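You operate a simulated robot arm through the tools that you are given. There is no shell and no other tool. Be economical: measure what you need, move in short steps, check, and stop when the job is done.

The job below is to be done with a simulated robot arm. You get a single attempt, and the scene is never put back.

Task
Turn the stitch dial to 7. Turn the height knob to 30 mm. Fetch the tall black cone and stand it on top of the brown seal carton. Put the blue wax bar on the right bay of the kitting bench away on the side box of the black machine. The order is free. Set down upright: tall black cone.

The check looks at the end state, three seconds after you hand in, the way a careful person would. Anything else that was tipped, shoved, dropped, spilled or broken makes it a failure. A push-on lid holds only when it is set on centred and level and pressed home; a screw cap is set on level and turned clockwise until tight.

Robot
A 7-joint arm with a two-finger parallel gripper on a trunk, on a base that drives. Base frame: it is fixed to the floor where the robot stands at the start and does not move with it; the origin is under the middle of the robot, x ahead of it, y to its left, z up. Units: m, degrees, N and s.
Its first joint turns from -166.0 to 166.0 degrees. Places, roughly: blue wax bar [-2, 1, 1]; height knob [1.1, 1, 0.9]; seal carton [2, 3.75, 1]; side box of the black machine (18x30 cm) [1.48, 1.8, 0.7]; stitch dial [0.7, 0, 1.4]; tall black cone (8x8x15 cm) [1.7, 4.1, 0.9]. Payload 1.57 kg.
Tool frame: the origin (TCP) lies between the finger pads and is the grasp point; the fingertips stand 0.03 m ahead of it; z points along the fingers, y is the line along which they close. The gripper opens to 0.08 m. The fingers are 0.017 m wide and 0.012 m thick; the gripper's body (0.04 by 0.082 m) begins 0.08 m behind the TCP.
Orientation is that of the tool frame in the base frame, as a unit quaternion [w, x, y, z]. With the fingers straight down and closing along the base's y, the tool's x points along the base's -x, its y along +y and its z along -z.

Tools
- The arm moves only by the tool nudge_tool. Its argument "deltas" is a list of rows, each a list of 7 numbers: the gripper command, from -1 (fully open) to 1 (shut), values between in proportion, then the shift along the tool's x, y, z in m, then the turn, a rotation vector about the tool's x, y, z in degrees. In form: [[gripper, tx, ty, tz, rx, ry, rz], ...]. A call has 1 to 10 rows; each row shifts and turns the commanded pose from where the row before left it, along the tool's axes as they then stand. A row lasts 0.2 s, in which the tool goes at most 0.05 m and 8.6 degrees; a call with a longer step from one row to the next is refused whole, and so is a gripper value outside its range. Where a pose cannot be reached the arm comes as near as it can. A force on the tool above 40 N (or 10 N above the force at the start of the call, whichever is more), or a blocked arm, ends the call early, and 0.2 s more pass. Each finger travels about 0.153 m/s and halts on what it meets, pressing with about 37 N; the grip force reading is that of the motor and also rises with nothing between the fingers. The clock runs only during rows and for 0.2 s after the last one: add rows that do not move to give the fingers time. It gives the time, the measured TCP pose, the force on the tool (base axes), the opening and the grip force at its end, in the units of the frame above (readings bear some noise), with the torque about the TCP (base axes, N m) and any sound that the robot's microphone picked up.
- Cameras (640 x 400 px; columns grow to the right, rows downward): "scene" is now at [-0.0148, 0.1658, 1.4307]; the picture's right is [-0.26, -0.97, 0.00], its down [0.06, -0.02, -1.00] and it looks along [0.96, -0.26, 0.07] (base axes); focal length 250 px, centre (320, 200). "wrist" rides on the gripper at [0.072, -0.007, -0.122] in the tool frame; the picture's right is [0.09, 1.00, 0.00], its down [-0.84, 0.08, -0.54] and it looks along [-0.54, 0.05, 0.84] (tool axes); focal length 238 px, centre (320, 200). There is no depth. A picture from a camera that has moved, and an enlarged one, comes with that camera's place and axes in the base frame and with its lens.
- snapshot(camera): a new picture of that camera. No time passes.
- roll_base(legs): drives the robot by 1 to 6 legs, each [ahead, left, turn to the left] in m, m and degrees, along the robot's own axes; the way and the turn of a leg run together, so that a leg with both is an arc; at most 1.5 m and 180 degrees a leg. The arm and the cameras ride along, it lands a little off, and it stops where it bumps. It gives what a move gives.
- pan_tilt(pan, tilt): turns the head with the scene camera to pan (to the left, within 143 degrees either way) and tilt (down, from -29 to 69), counted from straight ahead of the robot. It gives what a move gives.
- enlarge(camera, box): a new picture of the part [left, top, right, bottom] of that camera's present view, enlarged. No time passes.
- sign_off(): hands the job in; it is judged then, once.

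Go step by step. Nothing tells you exact positions but the pictures and the camera data: compare them with the known pose of the tool, close in by small moves and look again before you grip or let go. The budget is 165 turns and 108 pictures, counting those below and the enlarged ones. Unless the task says otherwise, let go and move clear before handing in, and close with one line.

The tools are called after "Request:" by a JSON object that holds its "method" and its "body". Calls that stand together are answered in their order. nudge_tool: Moves the arm, as the interface text tells. Its arguments: {"type":"object","properties":{"deltas":{"type":"array"}},"required":["deltas"]} The other tools are called the same way: roll_base (legs) drives the base; pan_tilt (pan, tilt) turns the head that bears the scene camera; snapshot (camera) takes a picture; enlarge (camera, box) takes an enlarged picture of a part of a camera's view; sign_off () hands the job in.

At the start:

```text
time: 0.0
ee_pos: [0.5331, 0.19, 1.4623]
orientation: [0.0, 0.001, 1.0, 0.001]
contact_force: [0.0, -0.1, -0.2]
wrist_torque: [-0.02, -0.02, -0.01]
finger_gap: 0.08
grip_force: 0.1
robot x, y, heading: [0.0031, 0.0003, 0.0]
head pan, tilt: [-15.0, -3.8]
```

scene: 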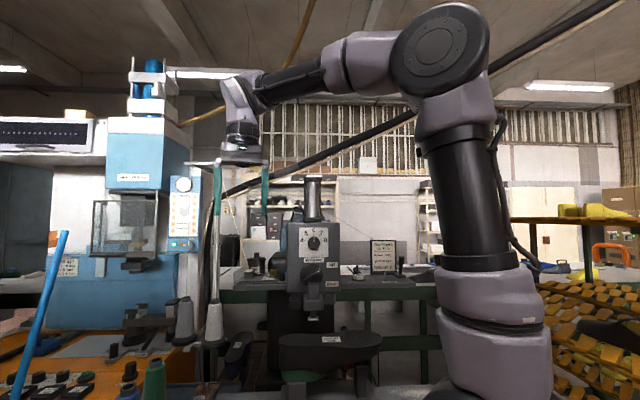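
wrist: 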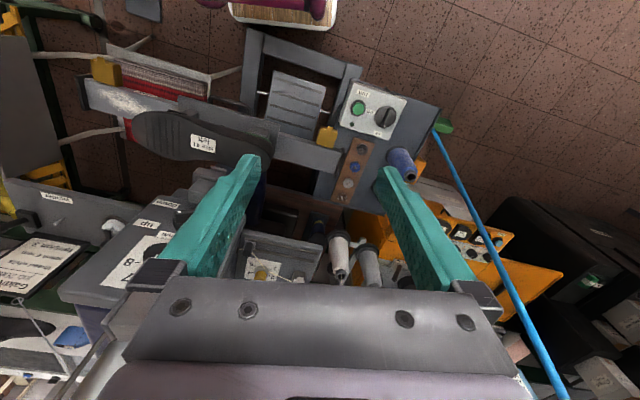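

I see a grey machine ahead with a dial (likely the stitch dial) and a blue machine to the left. I'll zoom in on both.

Request:
{"method": "enlarge", "body": {"camera": "scene", "box": [260, 170, 420, 330]}}

Request:
{"method": "enlarge", "body": {"camera": "scene", "box": [80, 160, 260, 400]}}

```text
2.50 times, centred on (340, 250) of scene
camera zoom: at [-0.0148, 0.1658, 1.4307], right [-0.26, -0.97, 0.0], down [0.06, -0.02, -1.0], along [0.96, -0.26, 0.07], focal length 624 px, centre (270, 75)
```

zoom: 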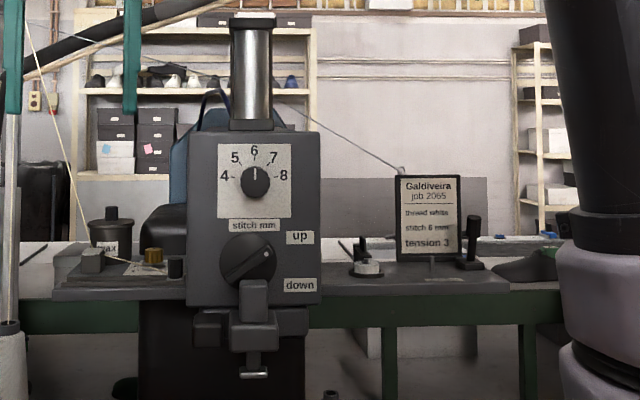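

```text
1.67 times, centred on (170, 280) of scene
camera zoom: at [-0.0148, 0.1658, 1.4307], right [-0.26, -0.97, 0.0], down [0.06, -0.02, -1.0], along [0.96, -0.26, 0.07], focal length 416 px, centre (570, 67)
```

zoom: 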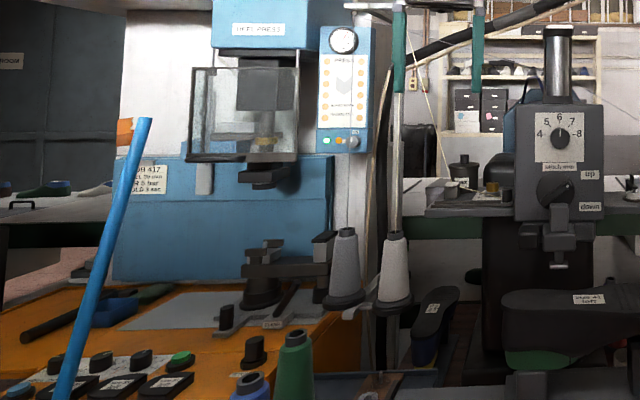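

The stitch dial reads 6 with the numbers 45° apart, so it needs 45° clockwise. I'll turn the gripper to point ahead (+x) first.

Request:
{"method": "nudge_tool", "body": {"deltas": [[0, 0, 0, 0, 0, -8.5, 0], [0, 0, 0, 0, 0, -8.5, 0], [0, 0, 0, 0, 0, -8.5, 0], [0, 0, 0, 0, 0, -8.5, 0], [0, 0, 0, 0, 0, -8.5, 0], [0, 0, 0, 0, 0, -8.5, 0], [0, 0, 0, 0, 0, -8.5, 0], [0, 0, 0, 0, 0, -8.5, 0], [0, 0, 0, 0, 0, -8.5, 0], [0, 0, 0, 0, 0, -8.5, 0]]}}

```text
time: 2.2
ee_pos: [0.5328, 0.1905, 1.4612]
orientation: [0.675, 0.0, 0.738, -0.001]
contact_force: [0.7, -0.3, -0.1]
wrist_torque: [-0.02, -0.02, 0.07]
finger_gap: 0.0398
grip_force: 0.0
robot x, y, heading: [0.0028, 0.0033, 0.2]
head pan, tilt: [-15.0, -3.8]
```

The tool is nearly horizontal. I'll finish the turn and shift in front of the dial, standing well off.

Request:
{"method": "nudge_tool", "body": {"deltas": [[-0.3, 0, -0.045, 0, 0, -5, 0], [-0.3, 0.02, -0.045, 0, 0, 0, 0], [-0.3, 0.03, -0.045, 0, 0, 0, 0], [-0.3, 0.03, -0.045, 0, 0, 0, 0], [-0.3, 0.02, -0.01, 0, 0, 0, 0], [-0.3, 0, 0, 0, 0, 0, 0]]}}

Request:
{"method": "snapshot", "body": {"camera": "wrist"}}

Request:
{"method": "snapshot", "body": {"camera": "scene"}}

```text
refused: row 3 steps farther than a row can; nothing moved
```

```text
103 pictures are left
camera wrist: at [0.406, 0.1826, 1.4008], right [-0.01, 1.0, -0.09], down [-0.47, 0.08, 0.88], along [0.88, 0.05, 0.46], focal length 238 px, centre (320, 200)
```

wrist: 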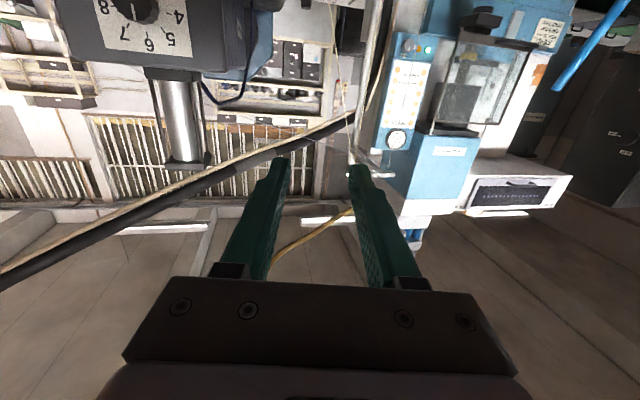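

```text
102 pictures are left
camera scene: at [-0.0145, 0.1653, 1.4308], right [-0.26, -0.97, 0.0], down [0.06, -0.02, -1.0], along [0.96, -0.26, 0.07], focal length 250 px, centre (320, 200)
```

scene: 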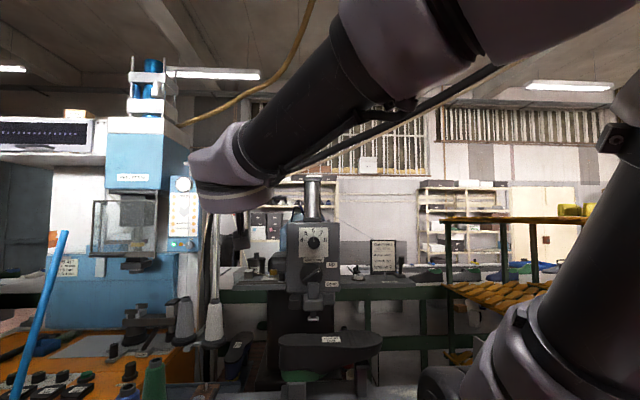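

Two views put the stitch dial at about (0.73, -0.018, 1.355). I'll line up in front of it.

Request:
{"method": "nudge_tool", "body": {"deltas": [[-0.4, 0, -0.045, 0, 0, -5, 0], [-0.4, 0.02, -0.045, 0, 0, 0, 0], [-0.4, 0.025, -0.04, 0, 0, 0, 0], [-0.4, 0.025, -0.04, 0, 0, 0, 0], [-0.4, 0.025, -0.038, 0, 0, 0, 0], [-0.4, 0.01, 0, 0.03, 0, 0, 0], [-0.4, 0, 0, 0.03, 0, 0, 0], [-0.4, 0, 0, 0, 0, 0, 0]]}}

Request:
{"method": "snapshot", "body": {"camera": "wrist"}}

Request:
{"method": "enlarge", "body": {"camera": "scene", "box": [240, 170, 400, 270]}}

```text
time: 4.0
ee_pos: [0.6306, 0.0292, 1.4404]
orientation: [0.707, 0.001, 0.707, 0.001]
contact_force: [-0.3, -0.3, 0.2]
wrist_torque: [-0.01, -0.01, 0.0]
finger_gap: 0.0561
grip_force: 0.0
out of reach, approached as far as the arm can: row 3, 4, 5
robot x, y, heading: [-0.0016, 0.002, -0.1]
head pan, tilt: [-15.0, -3.8]
```

```text
101 pictures are left
camera wrist: at [0.5076, 0.0229, 1.3682], right [0.0, 1.0, -0.09], down [-0.54, 0.08, 0.84], along [0.84, 0.05, 0.54], focal length 238 px, centre (320, 200)
```

wrist: 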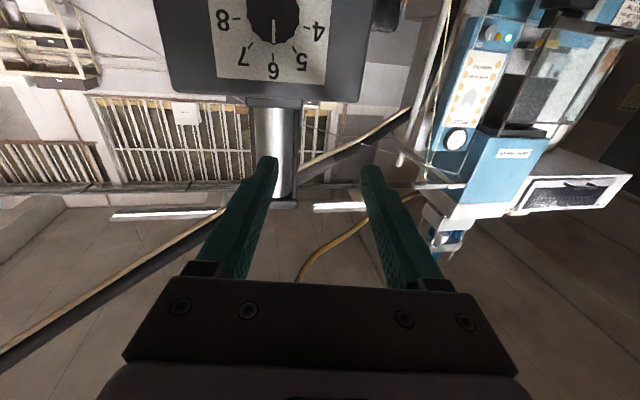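

```text
4.00 times, centred on (320, 220) of scene
camera zoom: at [-0.015, 0.1658, 1.4307], right [-0.26, -0.97, 0.0], down [0.06, -0.02, -1.0], along [0.96, -0.26, 0.07], focal length 998 px, centre (320, 120)
```

zoom: 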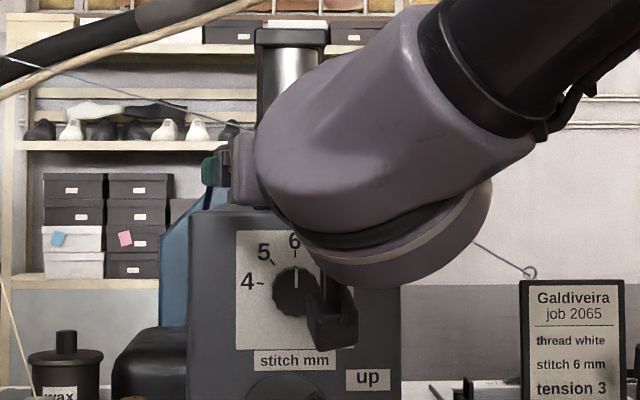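

The arm is too folded here, so I'll back the base up 0.17 m.

Request:
{"method": "roll_base", "body": {"legs": [[-0.17, 0, 0]]}}

```text
time: 5.5
ee_pos: [0.4581, 0.0283, 1.4402]
orientation: [0.706, 0.003, 0.708, -0.001]
contact_force: [-0.8, 0.1, -0.1]
wrist_torque: [-0.02, 0.01, -0.02]
finger_gap: 0.056
grip_force: 0.0
robot x, y, heading: [-0.1714, 0.0012, -0.4]
head pan, tilt: [-15.0, -3.8]
```

Request:
{"method": "nudge_tool", "body": {"deltas": [[-0.4, 0, 0, 0.04, 0, 0, 0], [-0.4, 0, 0, 0.04, 0, 0, 0], [-0.4, 0, 0, 0.04, 0, 0, 0], [-0.4, 0.03, -0.016, 0, 0, 0, 0], [-0.4, 0.03, -0.015, 0, 0, 0, 0], [-0.4, 0.025, -0.015, 0, 0, 0, 0], [-0.4, 0, 0, 0.03, 0, 0, 0], [-0.4, 0, 0, 0, 0, 0, 0]]}}

Request:
{"method": "snapshot", "body": {"camera": "wrist"}}

Request:
{"method": "snapshot", "body": {"camera": "scene"}}

```text
time: 7.3
ee_pos: [0.5982, -0.0005, 1.4164]
orientation: [0.719, 0.013, 0.695, 0.001]
contact_force: [-0.7, 7.1, 0.9]
wrist_torque: [0.04, -0.03, -0.61]
finger_gap: 0.0562
grip_force: 0.1
out of reach, approached as far as the arm can: row 5, 6, 7
robot x, y, heading: [-0.1677, 0.0028, -0.2]
head pan, tilt: [-15.0, -3.8]
```

```text
99 pictures are left
camera wrist: at [0.4791, -0.0041, 1.3409], right [0.02, 1.0, -0.07], down [-0.57, 0.07, 0.82], along [0.82, 0.03, 0.57], focal length 238 px, centre (320, 200)
```

wrist: 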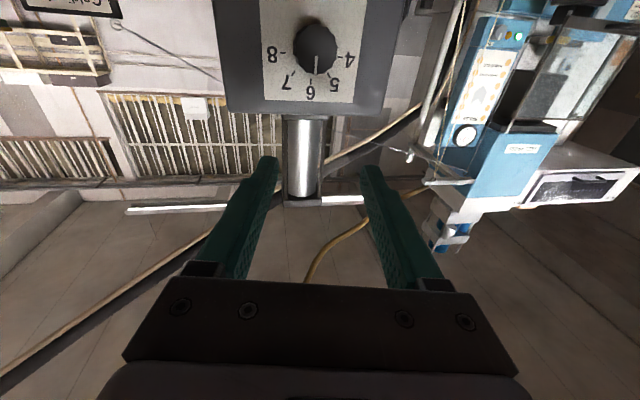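

```text
98 pictures are left
camera scene: at [-0.1845, 0.1677, 1.4306], right [-0.26, -0.96, 0.0], down [0.06, -0.02, -1.0], along [0.96, -0.26, 0.07], focal length 250 px, centre (320, 200)
```

scene: 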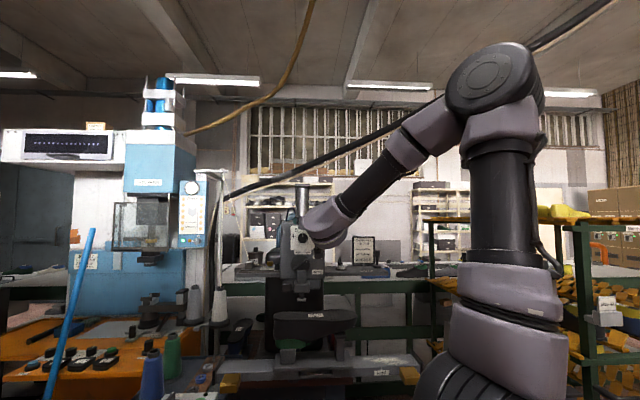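

The arm is still at a limit in this folded posture. I'll back up a bit more so it works more extended.

Request:
{"method": "roll_base", "body": {"legs": [[-0.15, 0, 0]]}}

Request:
{"method": "nudge_tool", "body": {"deltas": [[-0.4, 0, 0, 0.04, 0, 0, 0], [-0.4, 0, 0, 0.04, 0, 0, 0], [-0.4, 0, 0, 0.04, 0, 0, 0], [-0.4, 0, 0, 0.02, 0, 0, 0], [-0.4, 0.02, -0.01, 0, 0, 0, 0], [-0.4, 0.02, -0.005, 0, 0, 0, 0], [-0.4, 0.02, 0, 0, 0, 0, 0], [-0.4, 0, 0, 0, 0, 0, 0]]}}

Request:
{"method": "snapshot", "body": {"camera": "wrist"}}

```text
time: 8.6
ee_pos: [0.4429, 0.0054, 1.4174]
orientation: [0.719, 0.009, 0.695, 0.007]
contact_force: [-0.4, 0.3, -1.0]
wrist_torque: [0.0, -0.01, -0.01]
finger_gap: 0.0562
grip_force: 0.1
robot x, y, heading: [-0.3231, 0.0038, -0.2]
head pan, tilt: [-15.0, -3.8]
```

```text
time: 10.4
ee_pos: [0.5732, -0.0082, 1.4417]
orientation: [0.718, 0.009, 0.696, 0.006]
contact_force: [0.2, -0.8, 0.5]
wrist_torque: [-0.01, 0.02, -0.02]
finger_gap: 0.056
grip_force: 0.1
out of reach, approached as far as the arm can: row 2, 3, 5, 6, 7
robot x, y, heading: [-0.3248, -0.0006, 0.2]
head pan, tilt: [-15.0, -3.8]
```

```text
97 pictures are left
camera wrist: at [0.4545, -0.0135, 1.3663], right [0.01, 1.0, -0.07], down [-0.57, 0.06, 0.82], along [0.82, 0.03, 0.57], focal length 238 px, centre (320, 200)
```

wrist: 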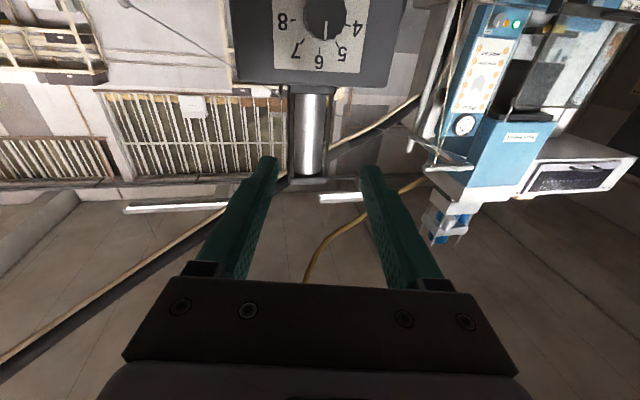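

The limit comes from wrist pitch when close in and full stretch when far out, with a sweet spot at about 0.85 m radius. I'll pull back, drive forward 0.165 m, then advance before lowering.

Request:
{"method": "nudge_tool", "body": {"deltas": [[-0.4, 0, 0, -0.04, 0, 0, 0], [-0.4, 0, 0, -0.04, 0, 0, 0], [-0.4, 0, 0, -0.03, 0, 2, 0], [-0.4, 0, 0, -0.02, 0, 0, 0], [-0.4, 0, 0, 0, 0, 0, 0]]}}

Request:
{"method": "roll_base", "body": {"legs": [[0.165, 0, 0]]}}

```text
time: 11.6
ee_pos: [0.444, -0.0067, 1.4414]
orientation: [0.706, 0.01, 0.708, 0.005]
contact_force: [0.1, -0.4, -0.3]
wrist_torque: [-0.02, -0.01, -0.02]
finger_gap: 0.0557
grip_force: 0.0
robot x, y, heading: [-0.3211, 0.0034, 0.2]
head pan, tilt: [-15.0, -3.8]
```

```text
time: 13.1
ee_pos: [0.6117, -0.0061, 1.441]
orientation: [0.706, 0.009, 0.708, 0.007]
contact_force: [1.3, -0.4, 0.3]
wrist_torque: [0.0, 0.02, -0.02]
finger_gap: 0.056
grip_force: 0.1
robot x, y, heading: [-0.1575, 0.0004, 0.2]
head pan, tilt: [-15.0, -3.8]
```

Request:
{"method": "nudge_tool", "body": {"deltas": [[-0.4, 0, -0.006, 0.025, 0, 0, 0], [-0.4, 0, -0.006, 0.023, 0, 0, 0], [-0.4, 0.03, 0, 0, 0, 0, 0], [-0.4, 0.03, 0, 0, 0, 0, 0], [-0.4, 0.026, 0, 0, 0, 0, 0], [-0.4, 0, 0, 0, 0, 0, 0]]}}

Request:
{"method": "snapshot", "body": {"camera": "wrist"}}

Request:
{"method": "enlarge", "body": {"camera": "scene", "box": [240, 170, 400, 270]}}

```text
time: 14.5
ee_pos: [0.6596, -0.0224, 1.4093]
orientation: [0.703, 0.01, 0.711, 0.006]
contact_force: [0.1, 0.5, -1.2]
wrist_torque: [0.01, -0.01, 0.03]
finger_gap: 0.0561
grip_force: 0.1
out of reach, approached as far as the arm can: row 3, 4, 5
robot x, y, heading: [-0.1541, 0.0039, 0.1]
head pan, tilt: [-15.0, -3.8]
```

```text
96 pictures are left
camera wrist: at [0.5372, -0.0277, 1.3389], right [0.0, 1.0, -0.07], down [-0.53, 0.06, 0.84], along [0.85, 0.03, 0.53], focal length 238 px, centre (320, 200)
```

wrist: 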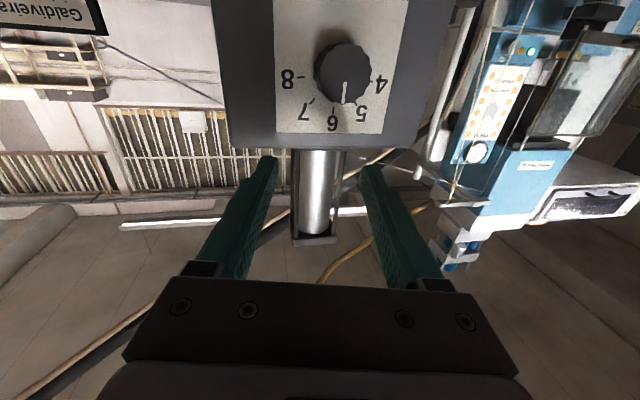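

```text
4.00 times, centred on (320, 220) of scene
camera zoom: at [-0.1697, 0.1663, 1.4307], right [-0.26, -0.97, 0.0], down [0.06, -0.02, -1.0], along [0.96, -0.26, 0.07], focal length 998 px, centre (320, 120)
```

zoom: 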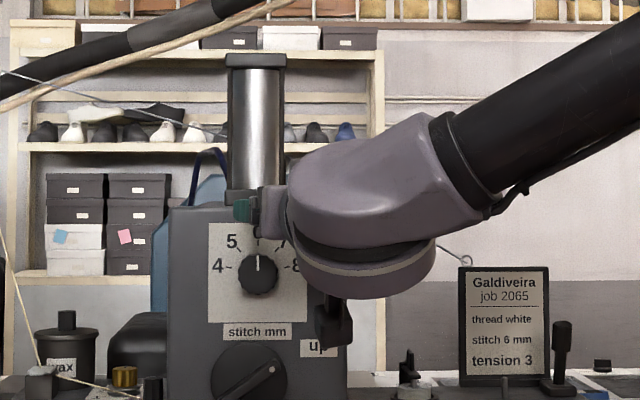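

I'll back off slightly more (5 cm) and pitch the tool a few degrees down to buy room for lowering.

Request:
{"method": "nudge_tool", "body": {"deltas": [[-0.4, 0, 0, 0, 0, 5, 0], [-0.4, 0, 0, 0, 0, 0, 0]]}}

Request:
{"method": "roll_base", "body": {"legs": [[-0.045, 0, 0]]}}

Request:
{"method": "nudge_tool", "body": {"deltas": [[-0.4, 0, 0, 0.03, 0, 0, 0], [-0.4, 0, 0.003, 0.015, 0, 0, 0], [-0.4, 0.02, 0, 0, 0, 0, 0], [-0.4, 0.02, 0, 0, 0, 0, 0], [-0.4, 0.01, 0, 0, 0, 0, 0], [-0.4, 0, 0, 0, 0, 0, 0]]}}

Request:
{"method": "snapshot", "body": {"camera": "wrist"}}

```text
time: 15.1
ee_pos: [0.6613, -0.0219, 1.4098]
orientation: [0.675, 0.008, 0.738, 0.008]
contact_force: [1.5, 0.7, 0.2]
wrist_torque: [0.0, -0.01, 0.01]
finger_gap: 0.0563
grip_force: 0.1
robot x, y, heading: [-0.1563, -0.0001, 0.3]
head pan, tilt: [-15.0, -3.8]
```

```text
time: 16.0
ee_pos: [0.6146, -0.0214, 1.4098]
orientation: [0.674, 0.008, 0.738, 0.007]
contact_force: [-0.2, 0.2, -0.2]
wrist_torque: [-0.02, 0.0, 0.03]
finger_gap: 0.0561
grip_force: 0.0
robot x, y, heading: [-0.1999, 0.0042, 0.0]
head pan, tilt: [-15.0, -3.8]
```

```text
time: 17.4
ee_pos: [0.6546, -0.0225, 1.3631]
orientation: [0.673, 0.009, 0.739, 0.007]
contact_force: [-0.1, -0.1, -0.1]
wrist_torque: [0.0, -0.03, 0.01]
finger_gap: 0.0561
grip_force: 0.0
out of reach, approached as far as the arm can: row 5
robot x, y, heading: [-0.1997, -0.0007, 0.1]
head pan, tilt: [-15.0, -3.8]
```

```text
94 pictures are left
camera wrist: at [0.5261, -0.0288, 1.3021], right [-0.01, 1.0, -0.07], down [-0.46, 0.06, 0.88], along [0.89, 0.04, 0.46], focal length 238 px, centre (320, 200)
```

wrist: 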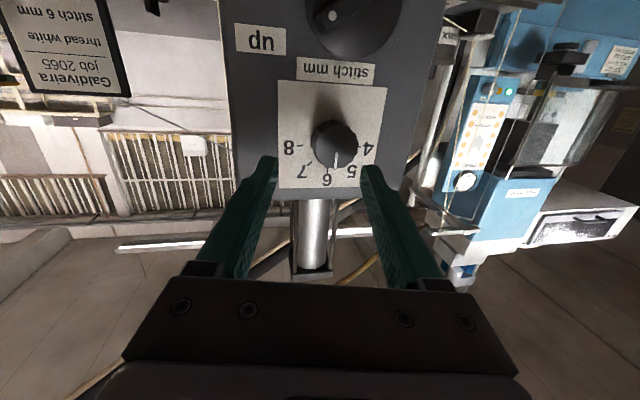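

The dial lies about 1 cm to the left of the tool axis; I'll correct and advance halfway.

Request:
{"method": "nudge_tool", "body": {"deltas": [[-0.3, 0.002, 0.011, 0, 0, 0, 0], [-0.3, 0, 0, 0.02, 0, 0, 0], [-0.3, 0, 0, 0.015, 0, 0, 0], [-0.3, 0, 0, 0, 0, 0, 0]]}}

Request:
{"method": "snapshot", "body": {"camera": "wrist"}}

Request:
{"method": "enlarge", "body": {"camera": "scene", "box": [260, 190, 360, 270]}}

```text
time: 18.4
ee_pos: [0.6879, -0.0161, 1.3618]
orientation: [0.674, 0.009, 0.739, 0.007]
contact_force: [0.0, 0.1, 0.4]
wrist_torque: [-0.01, -0.02, 0.0]
finger_gap: 0.052
grip_force: 0.1
out of reach, approached as far as the arm can: row 2
robot x, y, heading: [-0.1985, 0.001, 0.4]
head pan, tilt: [-15.0, -3.8]
```

```text
93 pictures are left
camera wrist: at [0.56, -0.0218, 1.3011], right [0.0, 1.0, -0.07], down [-0.46, 0.06, 0.88], along [0.89, 0.04, 0.46], focal length 238 px, centre (320, 200)
```

wrist: 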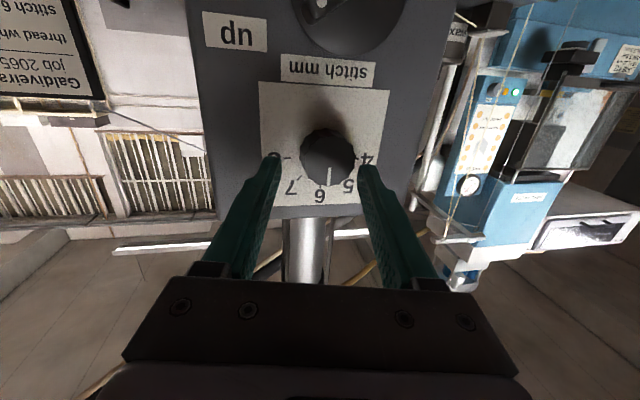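

```text
5.00 times, centred on (310, 230) of scene
camera zoom: at [-0.2147, 0.1662, 1.4307], right [-0.26, -0.97, 0.0], down [0.06, -0.02, -1.0], along [0.96, -0.26, 0.07], focal length 1248 px, centre (370, 50)
```

zoom: 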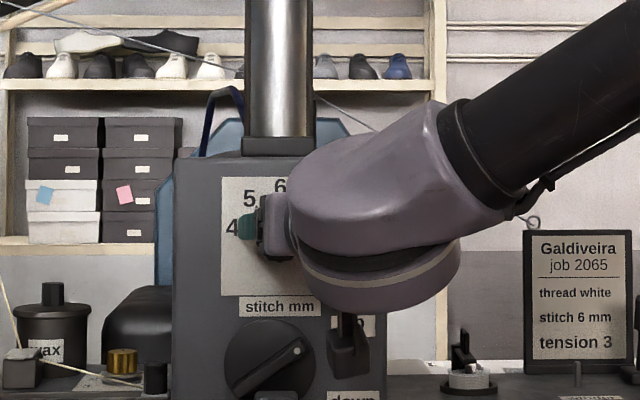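

Request:
{"method": "nudge_tool", "body": {"deltas": [[-0.3, 0.005, 0.005, 0, 0, 0, 0], [-0.3, 0, 0, 0.01, 0, 0, 0], [-0.3, 0.002, 0, 0.01, 0, 0, 0], [-0.3, 0, 0, 0.005, 0, 0, 0], [-0.3, 0, 0, 0, 0, 0, 0]]}}

Request:
{"method": "snapshot", "body": {"camera": "wrist"}}

```text
time: 19.2
ee_pos: [0.6973, -0.0163, 1.362]
orientation: [0.673, 0.007, 0.739, 0.007]
contact_force: [-29.0, -1.0, 6.8]
wrist_torque: [-0.25, -0.24, -1.1]
finger_gap: 0.0528
grip_force: 0.7
out of reach, approached as far as the arm can: row 1, 3
robot x, y, heading: [-0.2017, -0.0001, 0.1]
head pan, tilt: [-15.0, -3.8]
stopped in row 4: the force on the tool passed its limit at 55 N (the readings are from after the stop); the commanded pose is now the measured one
```

```text
91 pictures are left
camera wrist: at [0.5696, -0.0218, 1.3017], right [-0.01, 1.0, -0.07], down [-0.46, 0.06, 0.88], along [0.89, 0.04, 0.46], focal length 238 px, centre (320, 200)
```

wrist: 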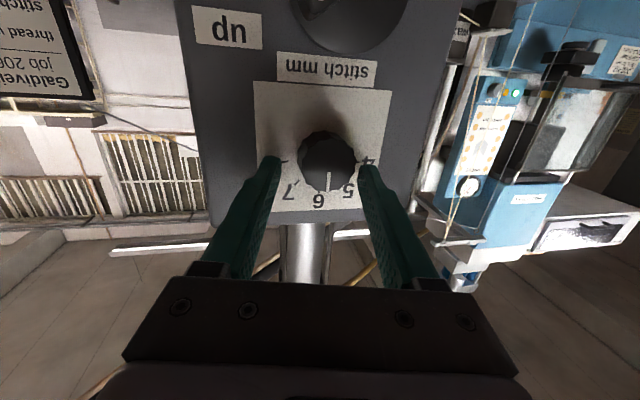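

The fingertips touch the panel around the dial. I'll zoom in to check the height alignment.

Request:
{"method": "enlarge", "body": {"camera": "wrist", "box": [240, 110, 400, 210]}}

```text
4.00 times, centred on (320, 160) of wrist
camera zoom: at [0.5696, -0.0218, 1.3017], right [-0.01, 1.0, -0.07], down [-0.46, 0.06, 0.88], along [0.89, 0.04, 0.46], focal length 953 px, centre (320, 360)
```

zoom: 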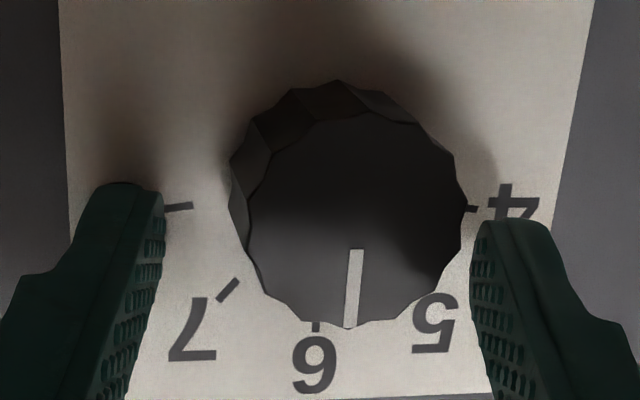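

The fingers are about 6 mm too high and 5 mm too far right. I'll back off, pitch slightly more to relieve the limit, and re-approach.

Request:
{"method": "nudge_tool", "body": {"deltas": [[-0.3, 0, 0, -0.012, 0, 0, 0], [-0.3, 0, 0.003, 0, 0, 5, 0], [-0.3, 0.007, 0.003, 0, 0, 0, 0], [-0.3, 0, 0, 0, 0, 0, 0], [-0.3, 0, 0, 0.009, 0, 0, 0], [-0.3, 0, 0, 0, 0, 0, 0]]}}

Request:
{"method": "enlarge", "body": {"camera": "wrist", "box": [240, 110, 400, 210]}}

```text
time: 20.6
ee_pos: [0.6961, -0.0111, 1.3534]
orientation: [0.64, 0.007, 0.768, 0.008]
contact_force: [0.3, -0.2, 0.7]
wrist_torque: [0.0, 0.01, 0.01]
finger_gap: 0.0521
grip_force: 0.0
robot x, y, heading: [-0.197, 0.0022, 0.2]
head pan, tilt: [-15.0, -3.8]
```

```text
4.00 times, centred on (320, 160) of wrist
camera zoom: at [0.5636, -0.0177, 1.3041], right [-0.02, 1.0, -0.07], down [-0.38, 0.06, 0.92], along [0.92, 0.04, 0.38], focal length 953 px, centre (320, 360)
```

zoom: 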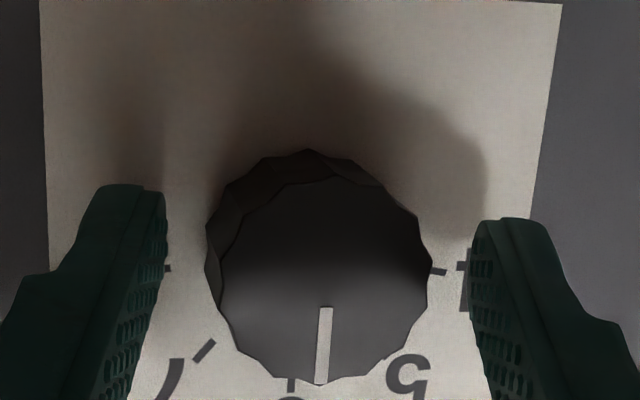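

The fingers now straddle the dial on centre. I'll close on it and turn 45° clockwise about the dial axis.

Request:
{"method": "nudge_tool", "body": {"deltas": [[0.3, 0, 0, 0, 0, 0, 0], [1, 0, 0, 0, 0, 0, 0], [1, 0, 0, 0, 0, 0, 0], [1, 0, 0, 0, -1.38, 0, 7.37], [1, 0, 0, 0, -1.38, 0, 7.37], [1, 0, 0, 0, -1.38, 0, 7.37], [1, 0, 0, 0, -1.38, 0, 7.37], [1, 0, 0, 0, -1.38, 0, 7.37], [1, 0, 0, 0, -1.38, 0, 7.37], [1, 0, 0, 0, 0, 0, 0]]}}

Request:
{"method": "enlarge", "body": {"camera": "wrist", "box": [200, 60, 440, 210]}}

```text
time: 22.8
ee_pos: [0.6958, -0.0129, 1.354]
orientation: [0.588, 0.254, 0.707, 0.301]
contact_force: [-10.7, -16.3, -5.4]
wrist_torque: [-0.04, 0.16, -1.43]
finger_gap: 0.0379
grip_force: 43.8
robot x, y, heading: [-0.1971, -0.0003, 0.4]
head pan, tilt: [-15.0, -3.8]
```

```text
2.67 times, centred on (320, 135) of wrist
camera zoom: at [0.5633, 0.0177, 1.3145], right [-0.02, 0.75, 0.66], down [-0.38, -0.61, 0.69], along [0.92, -0.24, 0.3], focal length 636 px, centre (320, 373)
```

zoom: 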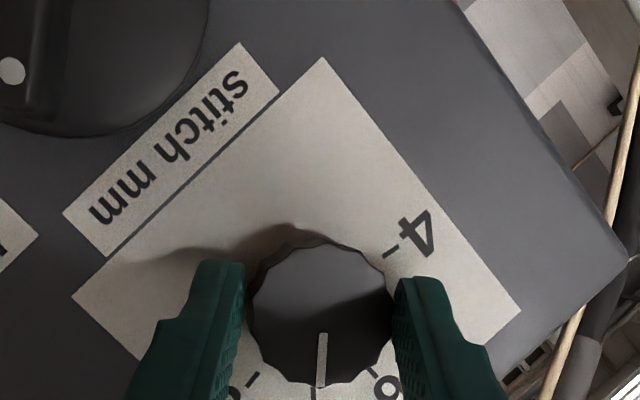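

The dial turned with the gripper and the pointer sits at the 7 tick. I'll release, back off and verify.

Request:
{"method": "nudge_tool", "body": {"deltas": [[0, 0, 0, 0, 0, 0, 0], [-0.4, 0, 0, 0, 0, 0, 0], [-0.4, 0, 0, 0, 0, 0, 0], [-0.4, 0, 0, -0.03, 0, 0, 0], [-0.4, 0, 0, -0.04, 0, 0, 0], [-0.4, 0, 0, -0.04, 0, 0, 0], [-0.4, 0, 0, -0.03, 0, 0, 0], [-0.4, 0, 0, 0, 0, 0, 0]]}}

Request:
{"method": "enlarge", "body": {"camera": "wrist", "box": [200, 60, 440, 210]}}

Request:
{"method": "enlarge", "body": {"camera": "scene", "box": [260, 190, 360, 270]}}

```text
time: 24.6
ee_pos: [0.5596, -0.0284, 1.3696]
orientation: [0.588, 0.251, 0.707, 0.302]
contact_force: [-0.1, -0.2, -0.5]
wrist_torque: [0.0, -0.01, 0.04]
finger_gap: 0.0561
grip_force: 0.0
robot x, y, heading: [-0.2014, 0.0011, 0.2]
head pan, tilt: [-15.0, -3.8]
```

```text
2.67 times, centred on (320, 135) of wrist
camera zoom: at [0.427, 0.0004, 1.3312], right [-0.02, 0.75, 0.66], down [-0.38, -0.61, 0.69], along [0.92, -0.24, 0.3], focal length 636 px, centre (320, 373)
```

zoom: 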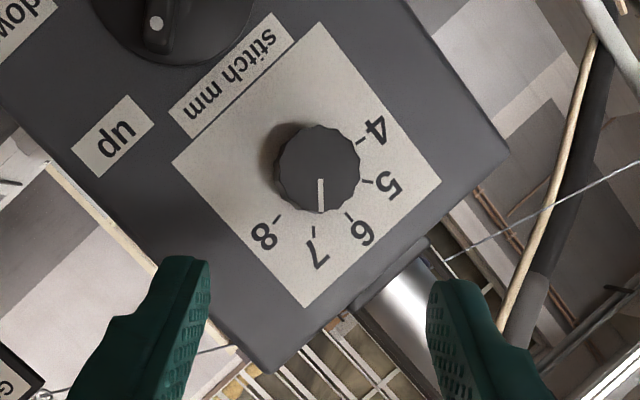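

```text
5.00 times, centred on (310, 230) of scene
camera zoom: at [-0.2149, 0.1662, 1.4308], right [-0.26, -0.97, 0.0], down [0.06, -0.02, -1.0], along [0.96, -0.26, 0.07], focal length 1248 px, centre (370, 50)
```

zoom: 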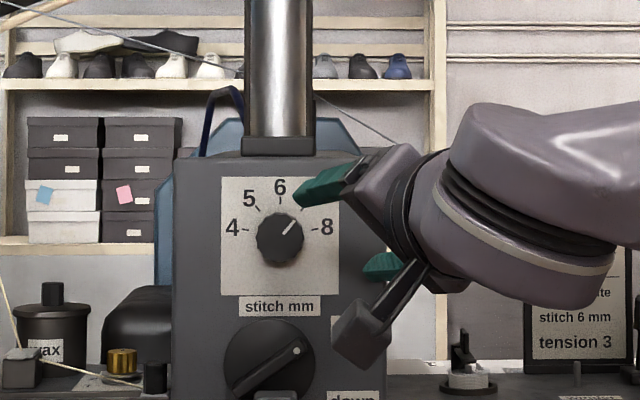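

Request:
{"method": "enlarge", "body": {"camera": "scene", "box": [300, 220, 332, 250]}}

Request:
{"method": "enlarge", "body": {"camera": "wrist", "box": [285, 95, 355, 160]}}

```text
13.33 times, centred on (316, 235) of scene
camera zoom: at [-0.2149, 0.1662, 1.4308], right [-0.26, -0.97, 0.0], down [0.06, -0.02, -1.0], along [0.96, -0.26, 0.07], focal length 3328 px, centre (373, -267)
```

zoom: 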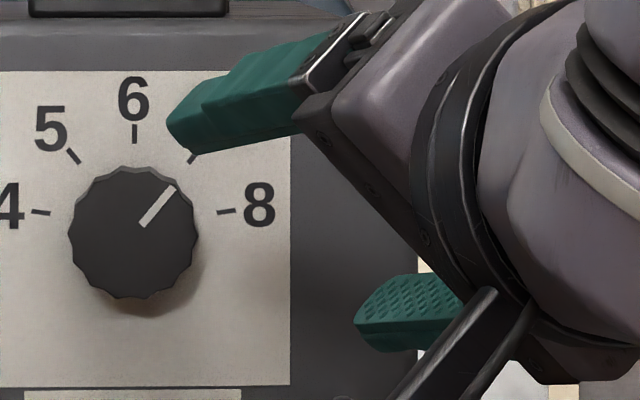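

```text
6.15 times, centred on (320, 128) of wrist
camera zoom: at [0.427, 0.0004, 1.3312], right [-0.02, 0.75, 0.66], down [-0.38, -0.61, 0.69], along [0.92, -0.24, 0.3], focal length 1467 px, centre (320, 646)
```

zoom: 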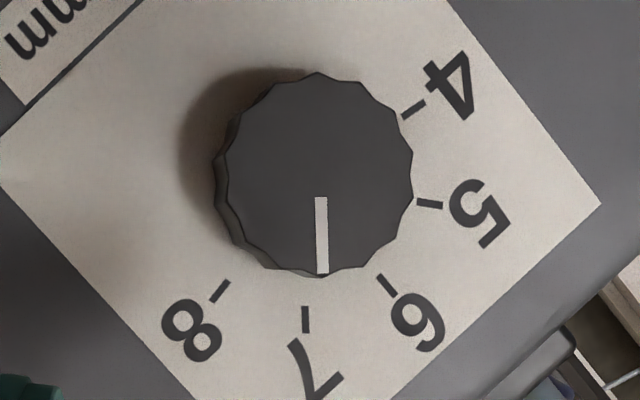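

The ticks are 40° apart and the pointer is parallel to the 7 tick, so that dial is set. Now I'll restore a compact tool-down pose and look around.

Request:
{"method": "nudge_tool", "body": {"deltas": [[-0.4, 0, 0, -0.02, 0, 0, -7.5], [-0.4, 0, 0, -0.02, 0, 0, -7.5], [-0.4, 0, 0, -0.02, 0, 0, -7.5], [-0.4, 0, 0, 0, 0, 0, -7.5], [-0.4, 0, 0, 0, 0, 0, -7.5], [-0.4, 0, 0, 0, 0, 0, -7.5], [-0.4, 0, 0, 0, 0, 8.5, 0], [-0.4, 0, 0, 0, 0, 8.5, 0], [-0.4, 0, 0, 0, 0, 8.5, 0], [-0.4, 0, 0, 0, 0, 8.5, 0]]}}

Request:
{"method": "nudge_tool", "body": {"deltas": [[-0.4, 0, 0, 0, 0, 8.5, 0], [-0.4, 0, 0, 0, 0, 8.5, 0], [-0.4, 0, 0, 0, 0, 8.5, 0], [-0.4, 0, 0, 0, 0, 8.5, 0], [-0.4, 0, 0, 0, 0, 8.5, 0], [-0.4, 0, 0, 0, 0, 0, 0]]}}

Request:
{"method": "pan_tilt", "body": {"pan": 35, "tilt": 20}}

Request:
{"method": "snapshot", "body": {"camera": "scene"}}

```text
time: 26.8
ee_pos: [0.4997, -0.0365, 1.379]
orientation: [0.411, -0.054, 0.909, 0.04]
contact_force: [0.7, 0.0, 0.3]
wrist_torque: [0.02, 0.01, 0.0]
finger_gap: 0.0559
grip_force: 0.1
robot x, y, heading: [-0.1992, 0.0022, 0.2]
head pan, tilt: [-15.0, -3.8]
```

```text
time: 28.2
ee_pos: [0.4999, -0.0346, 1.3789]
orientation: [0.054, -0.065, 0.996, 0.018]
contact_force: [-0.2, 0.0, 0.7]
wrist_torque: [0.02, -0.01, -0.02]
finger_gap: 0.0561
grip_force: 0.1
robot x, y, heading: [-0.2002, -0.0009, -0.1]
head pan, tilt: [-15.0, -3.8]
```

```text
time: 29.4
ee_pos: [0.4995, -0.0362, 1.3779]
orientation: [0.053, -0.065, 0.996, 0.019]
contact_force: [0.3, 0.2, 0.3]
wrist_torque: [0.03, 0.01, -0.01]
finger_gap: 0.0559
grip_force: 0.1
robot x, y, heading: [-0.2004, 0.0003, 0.0]
head pan, tilt: [35.0, 20.0]
```

```text
83 pictures are left
camera scene: at [-0.2239, 0.2425, 1.3926], right [0.57, -0.82, 0.0], down [-0.28, -0.2, -0.94], along [0.77, 0.54, -0.34], focal length 250 px, centre (320, 200)
```

scene: 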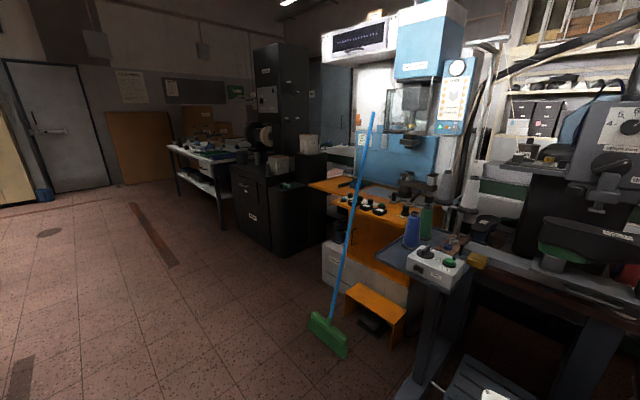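

Request:
{"method": "enlarge", "body": {"camera": "scene", "box": [300, 120, 500, 300]}}

Request:
{"method": "enlarge", "body": {"camera": "scene", "box": [150, 90, 330, 260]}}

```text
2.22 times, centred on (400, 210) of scene
camera zoom: at [-0.2239, 0.2425, 1.3926], right [0.57, -0.82, 0.0], down [-0.28, -0.2, -0.94], along [0.77, 0.54, -0.34], focal length 555 px, centre (142, 178)
```

zoom: 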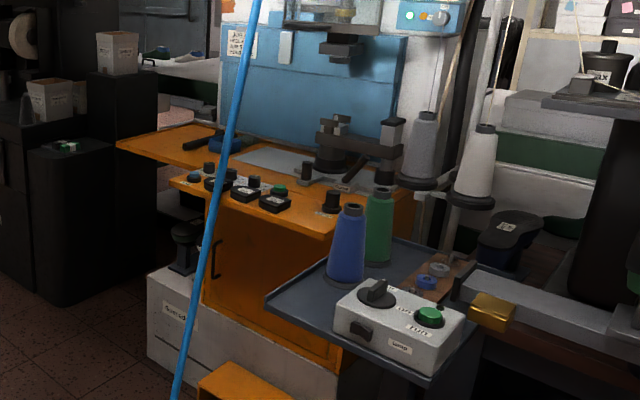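

```text
2.35 times, centred on (240, 175) of scene
camera zoom: at [-0.2239, 0.2425, 1.3926], right [0.57, -0.82, 0.0], down [-0.28, -0.2, -0.94], along [0.77, 0.54, -0.34], focal length 587 px, centre (508, 259)
```

zoom: 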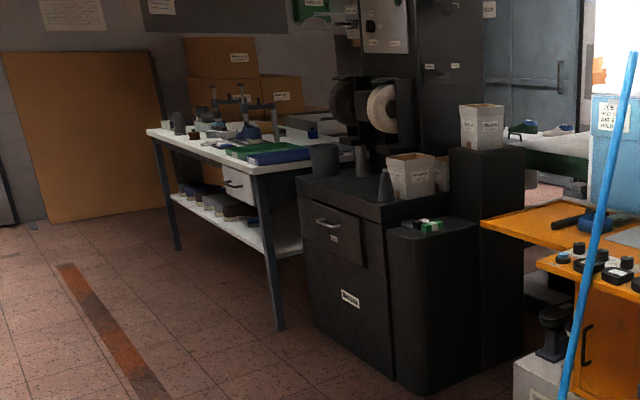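

The black side box (with green/white bars on it) is at left, and the height knob is probably among the controls on the orange bench, with a leaning broom in front. I'll drive left for a closer look.

Request:
{"method": "roll_base", "body": {"legs": [[0, 1.2, 0]]}}

Request:
{"method": "pan_tilt", "body": {"pan": -8, "tilt": 20}}

Request:
{"method": "snapshot", "body": {"camera": "scene"}}

```text
time: 35.4
ee_pos: [0.4849, 1.1589, 1.3785]
orientation: [0.054, -0.075, 0.996, 0.019]
contact_force: [0.0, 0.2, 0.7]
wrist_torque: [-0.01, -0.04, -0.02]
finger_gap: 0.056
grip_force: 0.1
robot x, y, heading: [-0.2158, 1.1776, 1.5]
head pan, tilt: [35.0, 20.0]
```

```text
time: 36.5
ee_pos: [0.4858, 1.1569, 1.3798]
orientation: [0.054, -0.076, 0.996, 0.018]
contact_force: [-0.7, -1.1, -0.5]
wrist_torque: [-0.01, -0.02, -0.02]
finger_gap: 0.0562
grip_force: 0.1
robot x, y, heading: [-0.2149, 1.1771, 1.4]
head pan, tilt: [-8.0, 20.0]
```

```text
80 pictures are left
camera scene: at [-0.2272, 1.3532, 1.3925], right [-0.11, -0.99, 0.0], down [-0.34, 0.04, -0.94], along [0.93, -0.11, -0.34], focal length 250 px, centre (320, 200)
```

scene: 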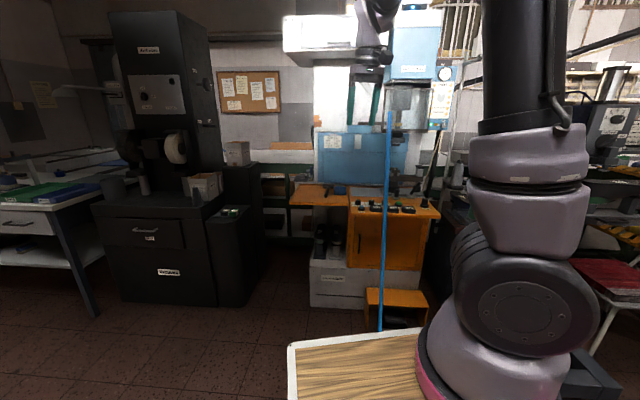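

Request:
{"method": "enlarge", "body": {"camera": "scene", "box": [280, 150, 450, 260]}}

Request:
{"method": "enlarge", "body": {"camera": "scene", "box": [90, 120, 280, 260]}}

```text
3.64 times, centred on (365, 205) of scene
camera zoom: at [-0.2272, 1.3532, 1.3925], right [-0.11, -0.99, 0.0], down [-0.34, 0.04, -0.94], along [0.93, -0.11, -0.34], focal length 908 px, centre (156, 182)
```

zoom: 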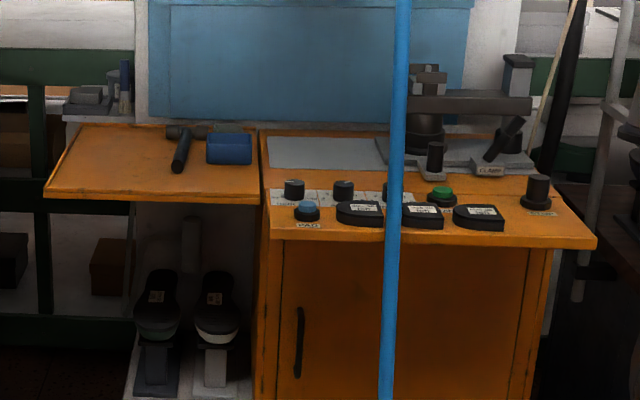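

```text
2.86 times, centred on (185, 190) of scene
camera zoom: at [-0.2272, 1.3532, 1.3925], right [-0.11, -0.99, 0.0], down [-0.34, 0.04, -0.94], along [0.93, -0.11, -0.34], focal length 713 px, centre (706, 229)
```

zoom: 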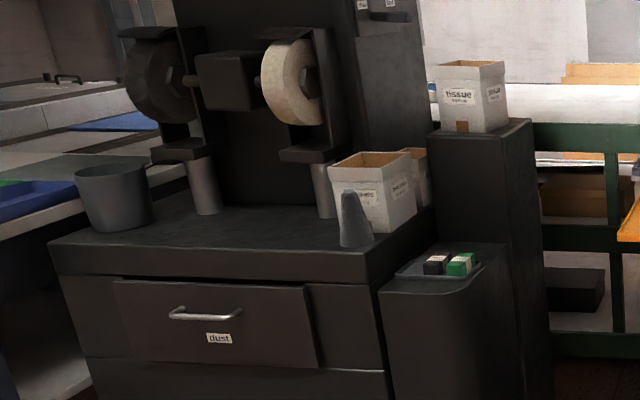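

The three small black knobs with scales sit on the orange bench, near the leaning broom stick. I'll drive nearer from the left side to read their labels.

Request:
{"method": "roll_base", "body": {"legs": [[0, 0.25, -1.4], [0.48, 0, 0]]}}

Request:
{"method": "pan_tilt", "body": {"pan": -35, "tilt": 30}}

Request:
{"method": "snapshot", "body": {"camera": "scene"}}

Request:
{"method": "snapshot", "body": {"camera": "wrist"}}

```text
time: 40.8
ee_pos: [0.967, 1.3976, 1.3781]
orientation: [0.053, -0.065, 0.996, 0.019]
contact_force: [-0.4, 0.3, -0.1]
wrist_torque: [-0.01, 0.02, 0.02]
finger_gap: 0.0562
grip_force: 0.0
robot x, y, heading: [0.2675, 1.4342, 0.1]
head pan, tilt: [-8.0, 20.0]
```

```text
time: 41.7
ee_pos: [0.9661, 1.3988, 1.3799]
orientation: [0.053, -0.065, 0.996, 0.019]
contact_force: [0.5, -0.2, 0.6]
wrist_torque: [-0.01, -0.04, 0.07]
finger_gap: 0.056
grip_force: 0.0
robot x, y, heading: [0.267, 1.4335, 0.2]
head pan, tilt: [-35.0, 30.0]
```

```text
77 pictures are left
camera scene: at [0.2412, 1.5701, 1.3765], right [-0.57, -0.82, 0.0], down [-0.41, 0.28, -0.87], along [0.71, -0.49, -0.5], focal length 250 px, centre (320, 200)
```

scene: 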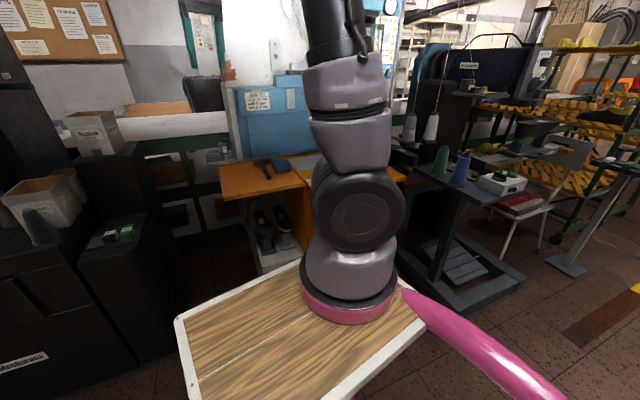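

```text
76 pictures are left
camera wrist: at [0.884, 1.3763, 1.4917], right [-0.22, 0.97, 0.02], down [0.76, 0.16, 0.63], along [0.61, 0.15, -0.77], focal length 238 px, centre (320, 200)
```

wrist: 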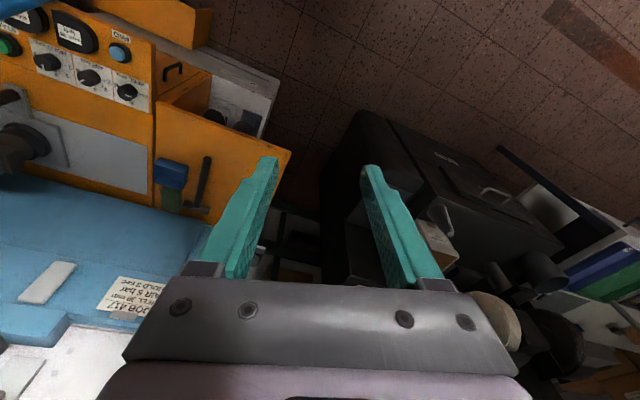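

Request:
{"method": "enlarge", "body": {"camera": "wrist", "box": [0, 0, 170, 110]}}

```text
3.64 times, centred on (85, 55) of wrist
camera zoom: at [0.884, 1.3763, 1.4917], right [-0.22, 0.97, 0.02], down [0.76, 0.16, 0.63], along [0.61, 0.15, -0.77], focal length 867 px, centre (1174, 727)
```

zoom: 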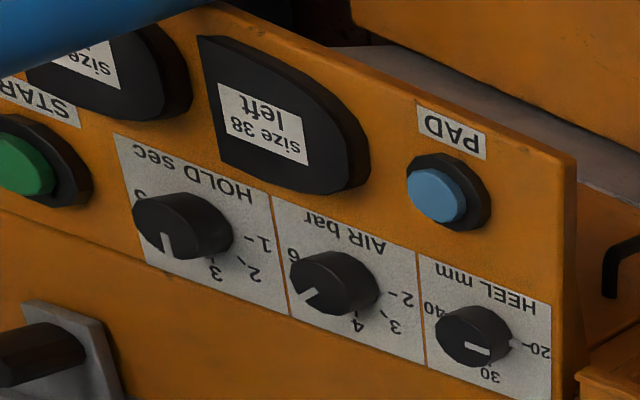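

The knob labelled "HEEL mm" (20/30/40) at about (1.14, 0.97, 0.87) is the height knob. I'll drive 0.15 m ahead, square up the tool and move it above from the left, clear of the broom.

Request:
{"method": "roll_base", "body": {"legs": [[0.15, 0, 0]]}}

Request:
{"method": "nudge_tool", "body": {"deltas": [[-0.4, 0, 0, 0, 1.1, 3, 3.7], [-0.4, 0, 0, 0, 1.1, 3, 3.7], [-0.4, 0, -0.04, 0.02, 0, 0, 0], [-0.4, 0, -0.04, 0.02, 0, 0, 0], [-0.4, 0, -0.04, 0.02, 0, 0, 0], [-0.4, 0, -0.04, 0.02, 0, 0, 0], [-0.4, 0, -0.04, 0.02, 0, 0, 0], [-0.4, 0, -0.04, 0.02, 0, 0, 0], [-0.4, 0, -0.04, 0.02, 0, 0, 0], [-0.4, 0, 0, 0, 0, 0, 0]]}}

Request:
{"method": "snapshot", "body": {"camera": "wrist"}}

```text
time: 43.1
ee_pos: [1.1153, 1.3985, 1.3782]
orientation: [0.054, -0.065, 0.996, 0.018]
contact_force: [0.2, 0.0, -1.3]
wrist_torque: [-0.01, 0.0, -0.03]
finger_gap: 0.0557
grip_force: 0.0
robot x, y, heading: [0.4159, 1.4322, 0.2]
head pan, tilt: [-35.0, 30.0]
```

```text
time: 45.3
ee_pos: [1.1152, 1.1184, 1.2406]
orientation: [0.002, -0.001, 1.0, -0.001]
contact_force: [-0.3, -0.7, 0.3]
wrist_torque: [0.01, -0.02, -0.03]
finger_gap: 0.0562
grip_force: 0.1
robot x, y, heading: [0.4151, 1.4332, 0.1]
head pan, tilt: [-35.0, 30.0]
```

```text
74 pictures are left
camera wrist: at [1.0431, 1.1112, 1.3624], right [-0.09, 1.0, 0.0], down [0.83, 0.08, 0.55], along [0.54, 0.05, -0.84], focal length 238 px, centre (320, 200)
```

wrist: 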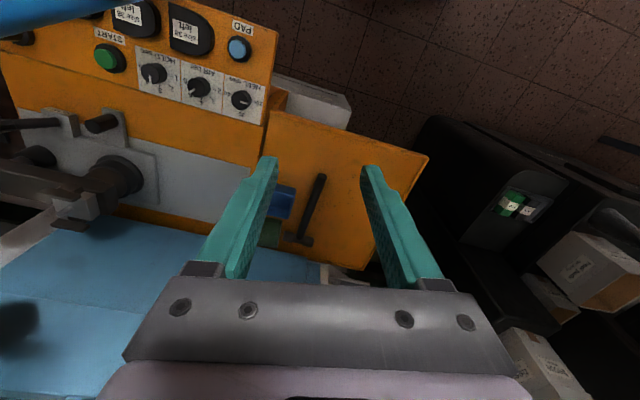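

The knob is at (1.146, 0.964, 0.866). I'll move above it.

Request:
{"method": "nudge_tool", "body": {"deltas": [[-0.2, -0.01, -0.03, 0.03, 0, 0, 0], [-0.2, -0.01, -0.03, 0.03, 0, 0, 0], [-0.2, -0.01, -0.03, 0.03, 0, 0, 0], [-0.2, 0, -0.03, 0.03, 0, 0, 0], [-0.2, 0, -0.03, 0.03, 0, 0, 0], [-0.2, 0, -0.004, 0.04, 0, 0, 0], [-0.2, 0, 0, 0, 0, 0, 0]]}}

Request:
{"method": "snapshot", "body": {"camera": "wrist"}}

Request:
{"method": "enlarge", "body": {"camera": "wrist", "box": [260, 60, 390, 160]}}

```text
time: 46.9
ee_pos: [1.1483, 0.9643, 1.0492]
orientation: [0.001, -0.001, 1.0, 0.0]
contact_force: [0.4, -0.1, 0.0]
wrist_torque: [0.03, -0.05, 0.02]
finger_gap: 0.048
grip_force: 0.1
robot x, y, heading: [0.413, 1.436, 0.0]
head pan, tilt: [-35.0, 30.0]
```

```text
73 pictures are left
camera wrist: at [1.0749, 0.9567, 1.1705], right [-0.09, 1.0, 0.0], down [0.83, 0.08, 0.55], along [0.54, 0.05, -0.84], focal length 238 px, centre (320, 200)
```

wrist: 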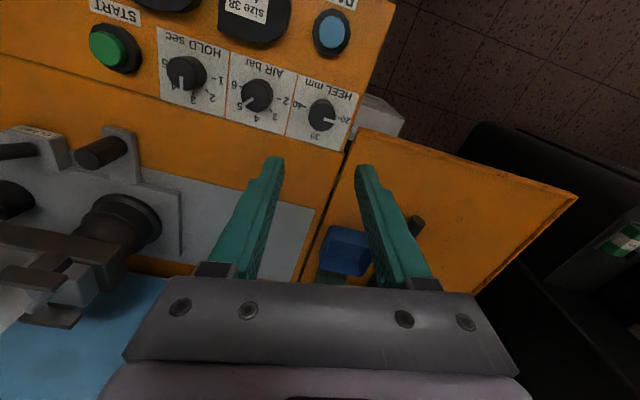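

```text
4.00 times, centred on (325, 110) of wrist
camera zoom: at [1.0749, 0.9567, 1.1705], right [-0.09, 1.0, 0.0], down [0.83, 0.08, 0.55], along [0.54, 0.05, -0.84], focal length 953 px, centre (300, 560)
```

zoom: 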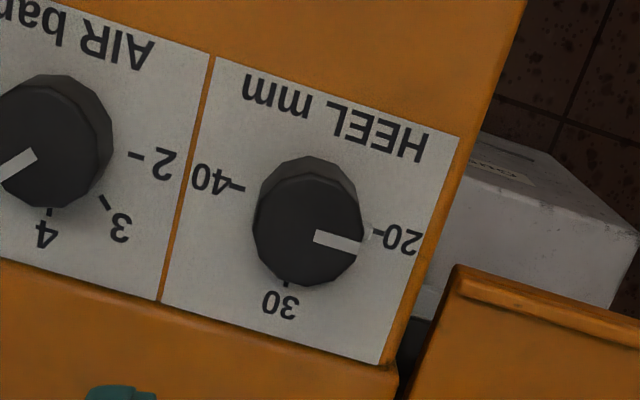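

The pointer is at 20 and 30 is 90° clockwise. I'll pre-rotate the tool −45° so the 90° turn stays in the middle of its range, and descend most of the way.

Request:
{"method": "nudge_tool", "body": {"deltas": [[-0.2, 0, 0, 0, 0, 0, -7.5], [-0.2, 0, 0, 0, 0, 0, -7.5], [-0.2, 0, 0, 0, 0, 0, -7.5], [-0.2, 0, 0, 0, 0, 0, -7.5], [-0.2, 0, 0, 0, 0, 0, -7.5], [-0.2, 0, 0, 0, 0, 0, -7.5], [-0.2, 0, 0, 0.04, 0, 0, 0], [-0.2, 0, 0, 0.04, 0, 0, 0], [-0.2, 0, 0, 0.03, 0, 0, 0], [-0.2, 0, 0, 0, 0, 0, 0]]}}

Request:
{"method": "snapshot", "body": {"camera": "wrist"}}

```text
time: 49.1
ee_pos: [1.1489, 0.9649, 0.9384]
orientation: [0.002, -0.384, 0.923, -0.001]
contact_force: [0.6, 0.4, -0.5]
wrist_torque: [-0.04, 0.01, 0.0]
finger_gap: 0.048
grip_force: 0.0
robot x, y, heading: [0.4157, 1.4341, 0.4]
head pan, tilt: [-35.0, 30.0]
```

```text
71 pictures are left
camera wrist: at [1.1025, 0.9083, 1.0607], right [-0.77, 0.64, 0.0], down [0.53, 0.65, 0.54], along [0.35, 0.42, -0.84], focal length 238 px, centre (320, 200)
```

wrist: 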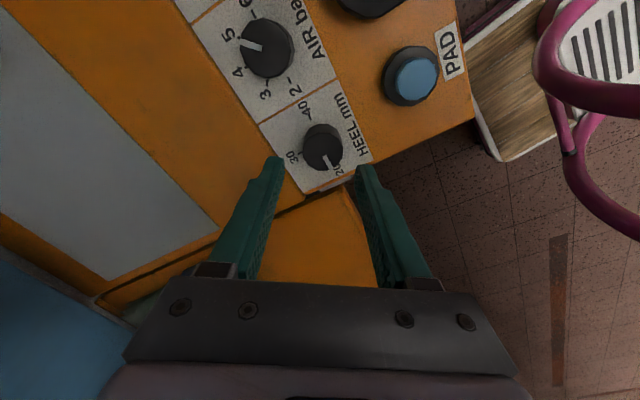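

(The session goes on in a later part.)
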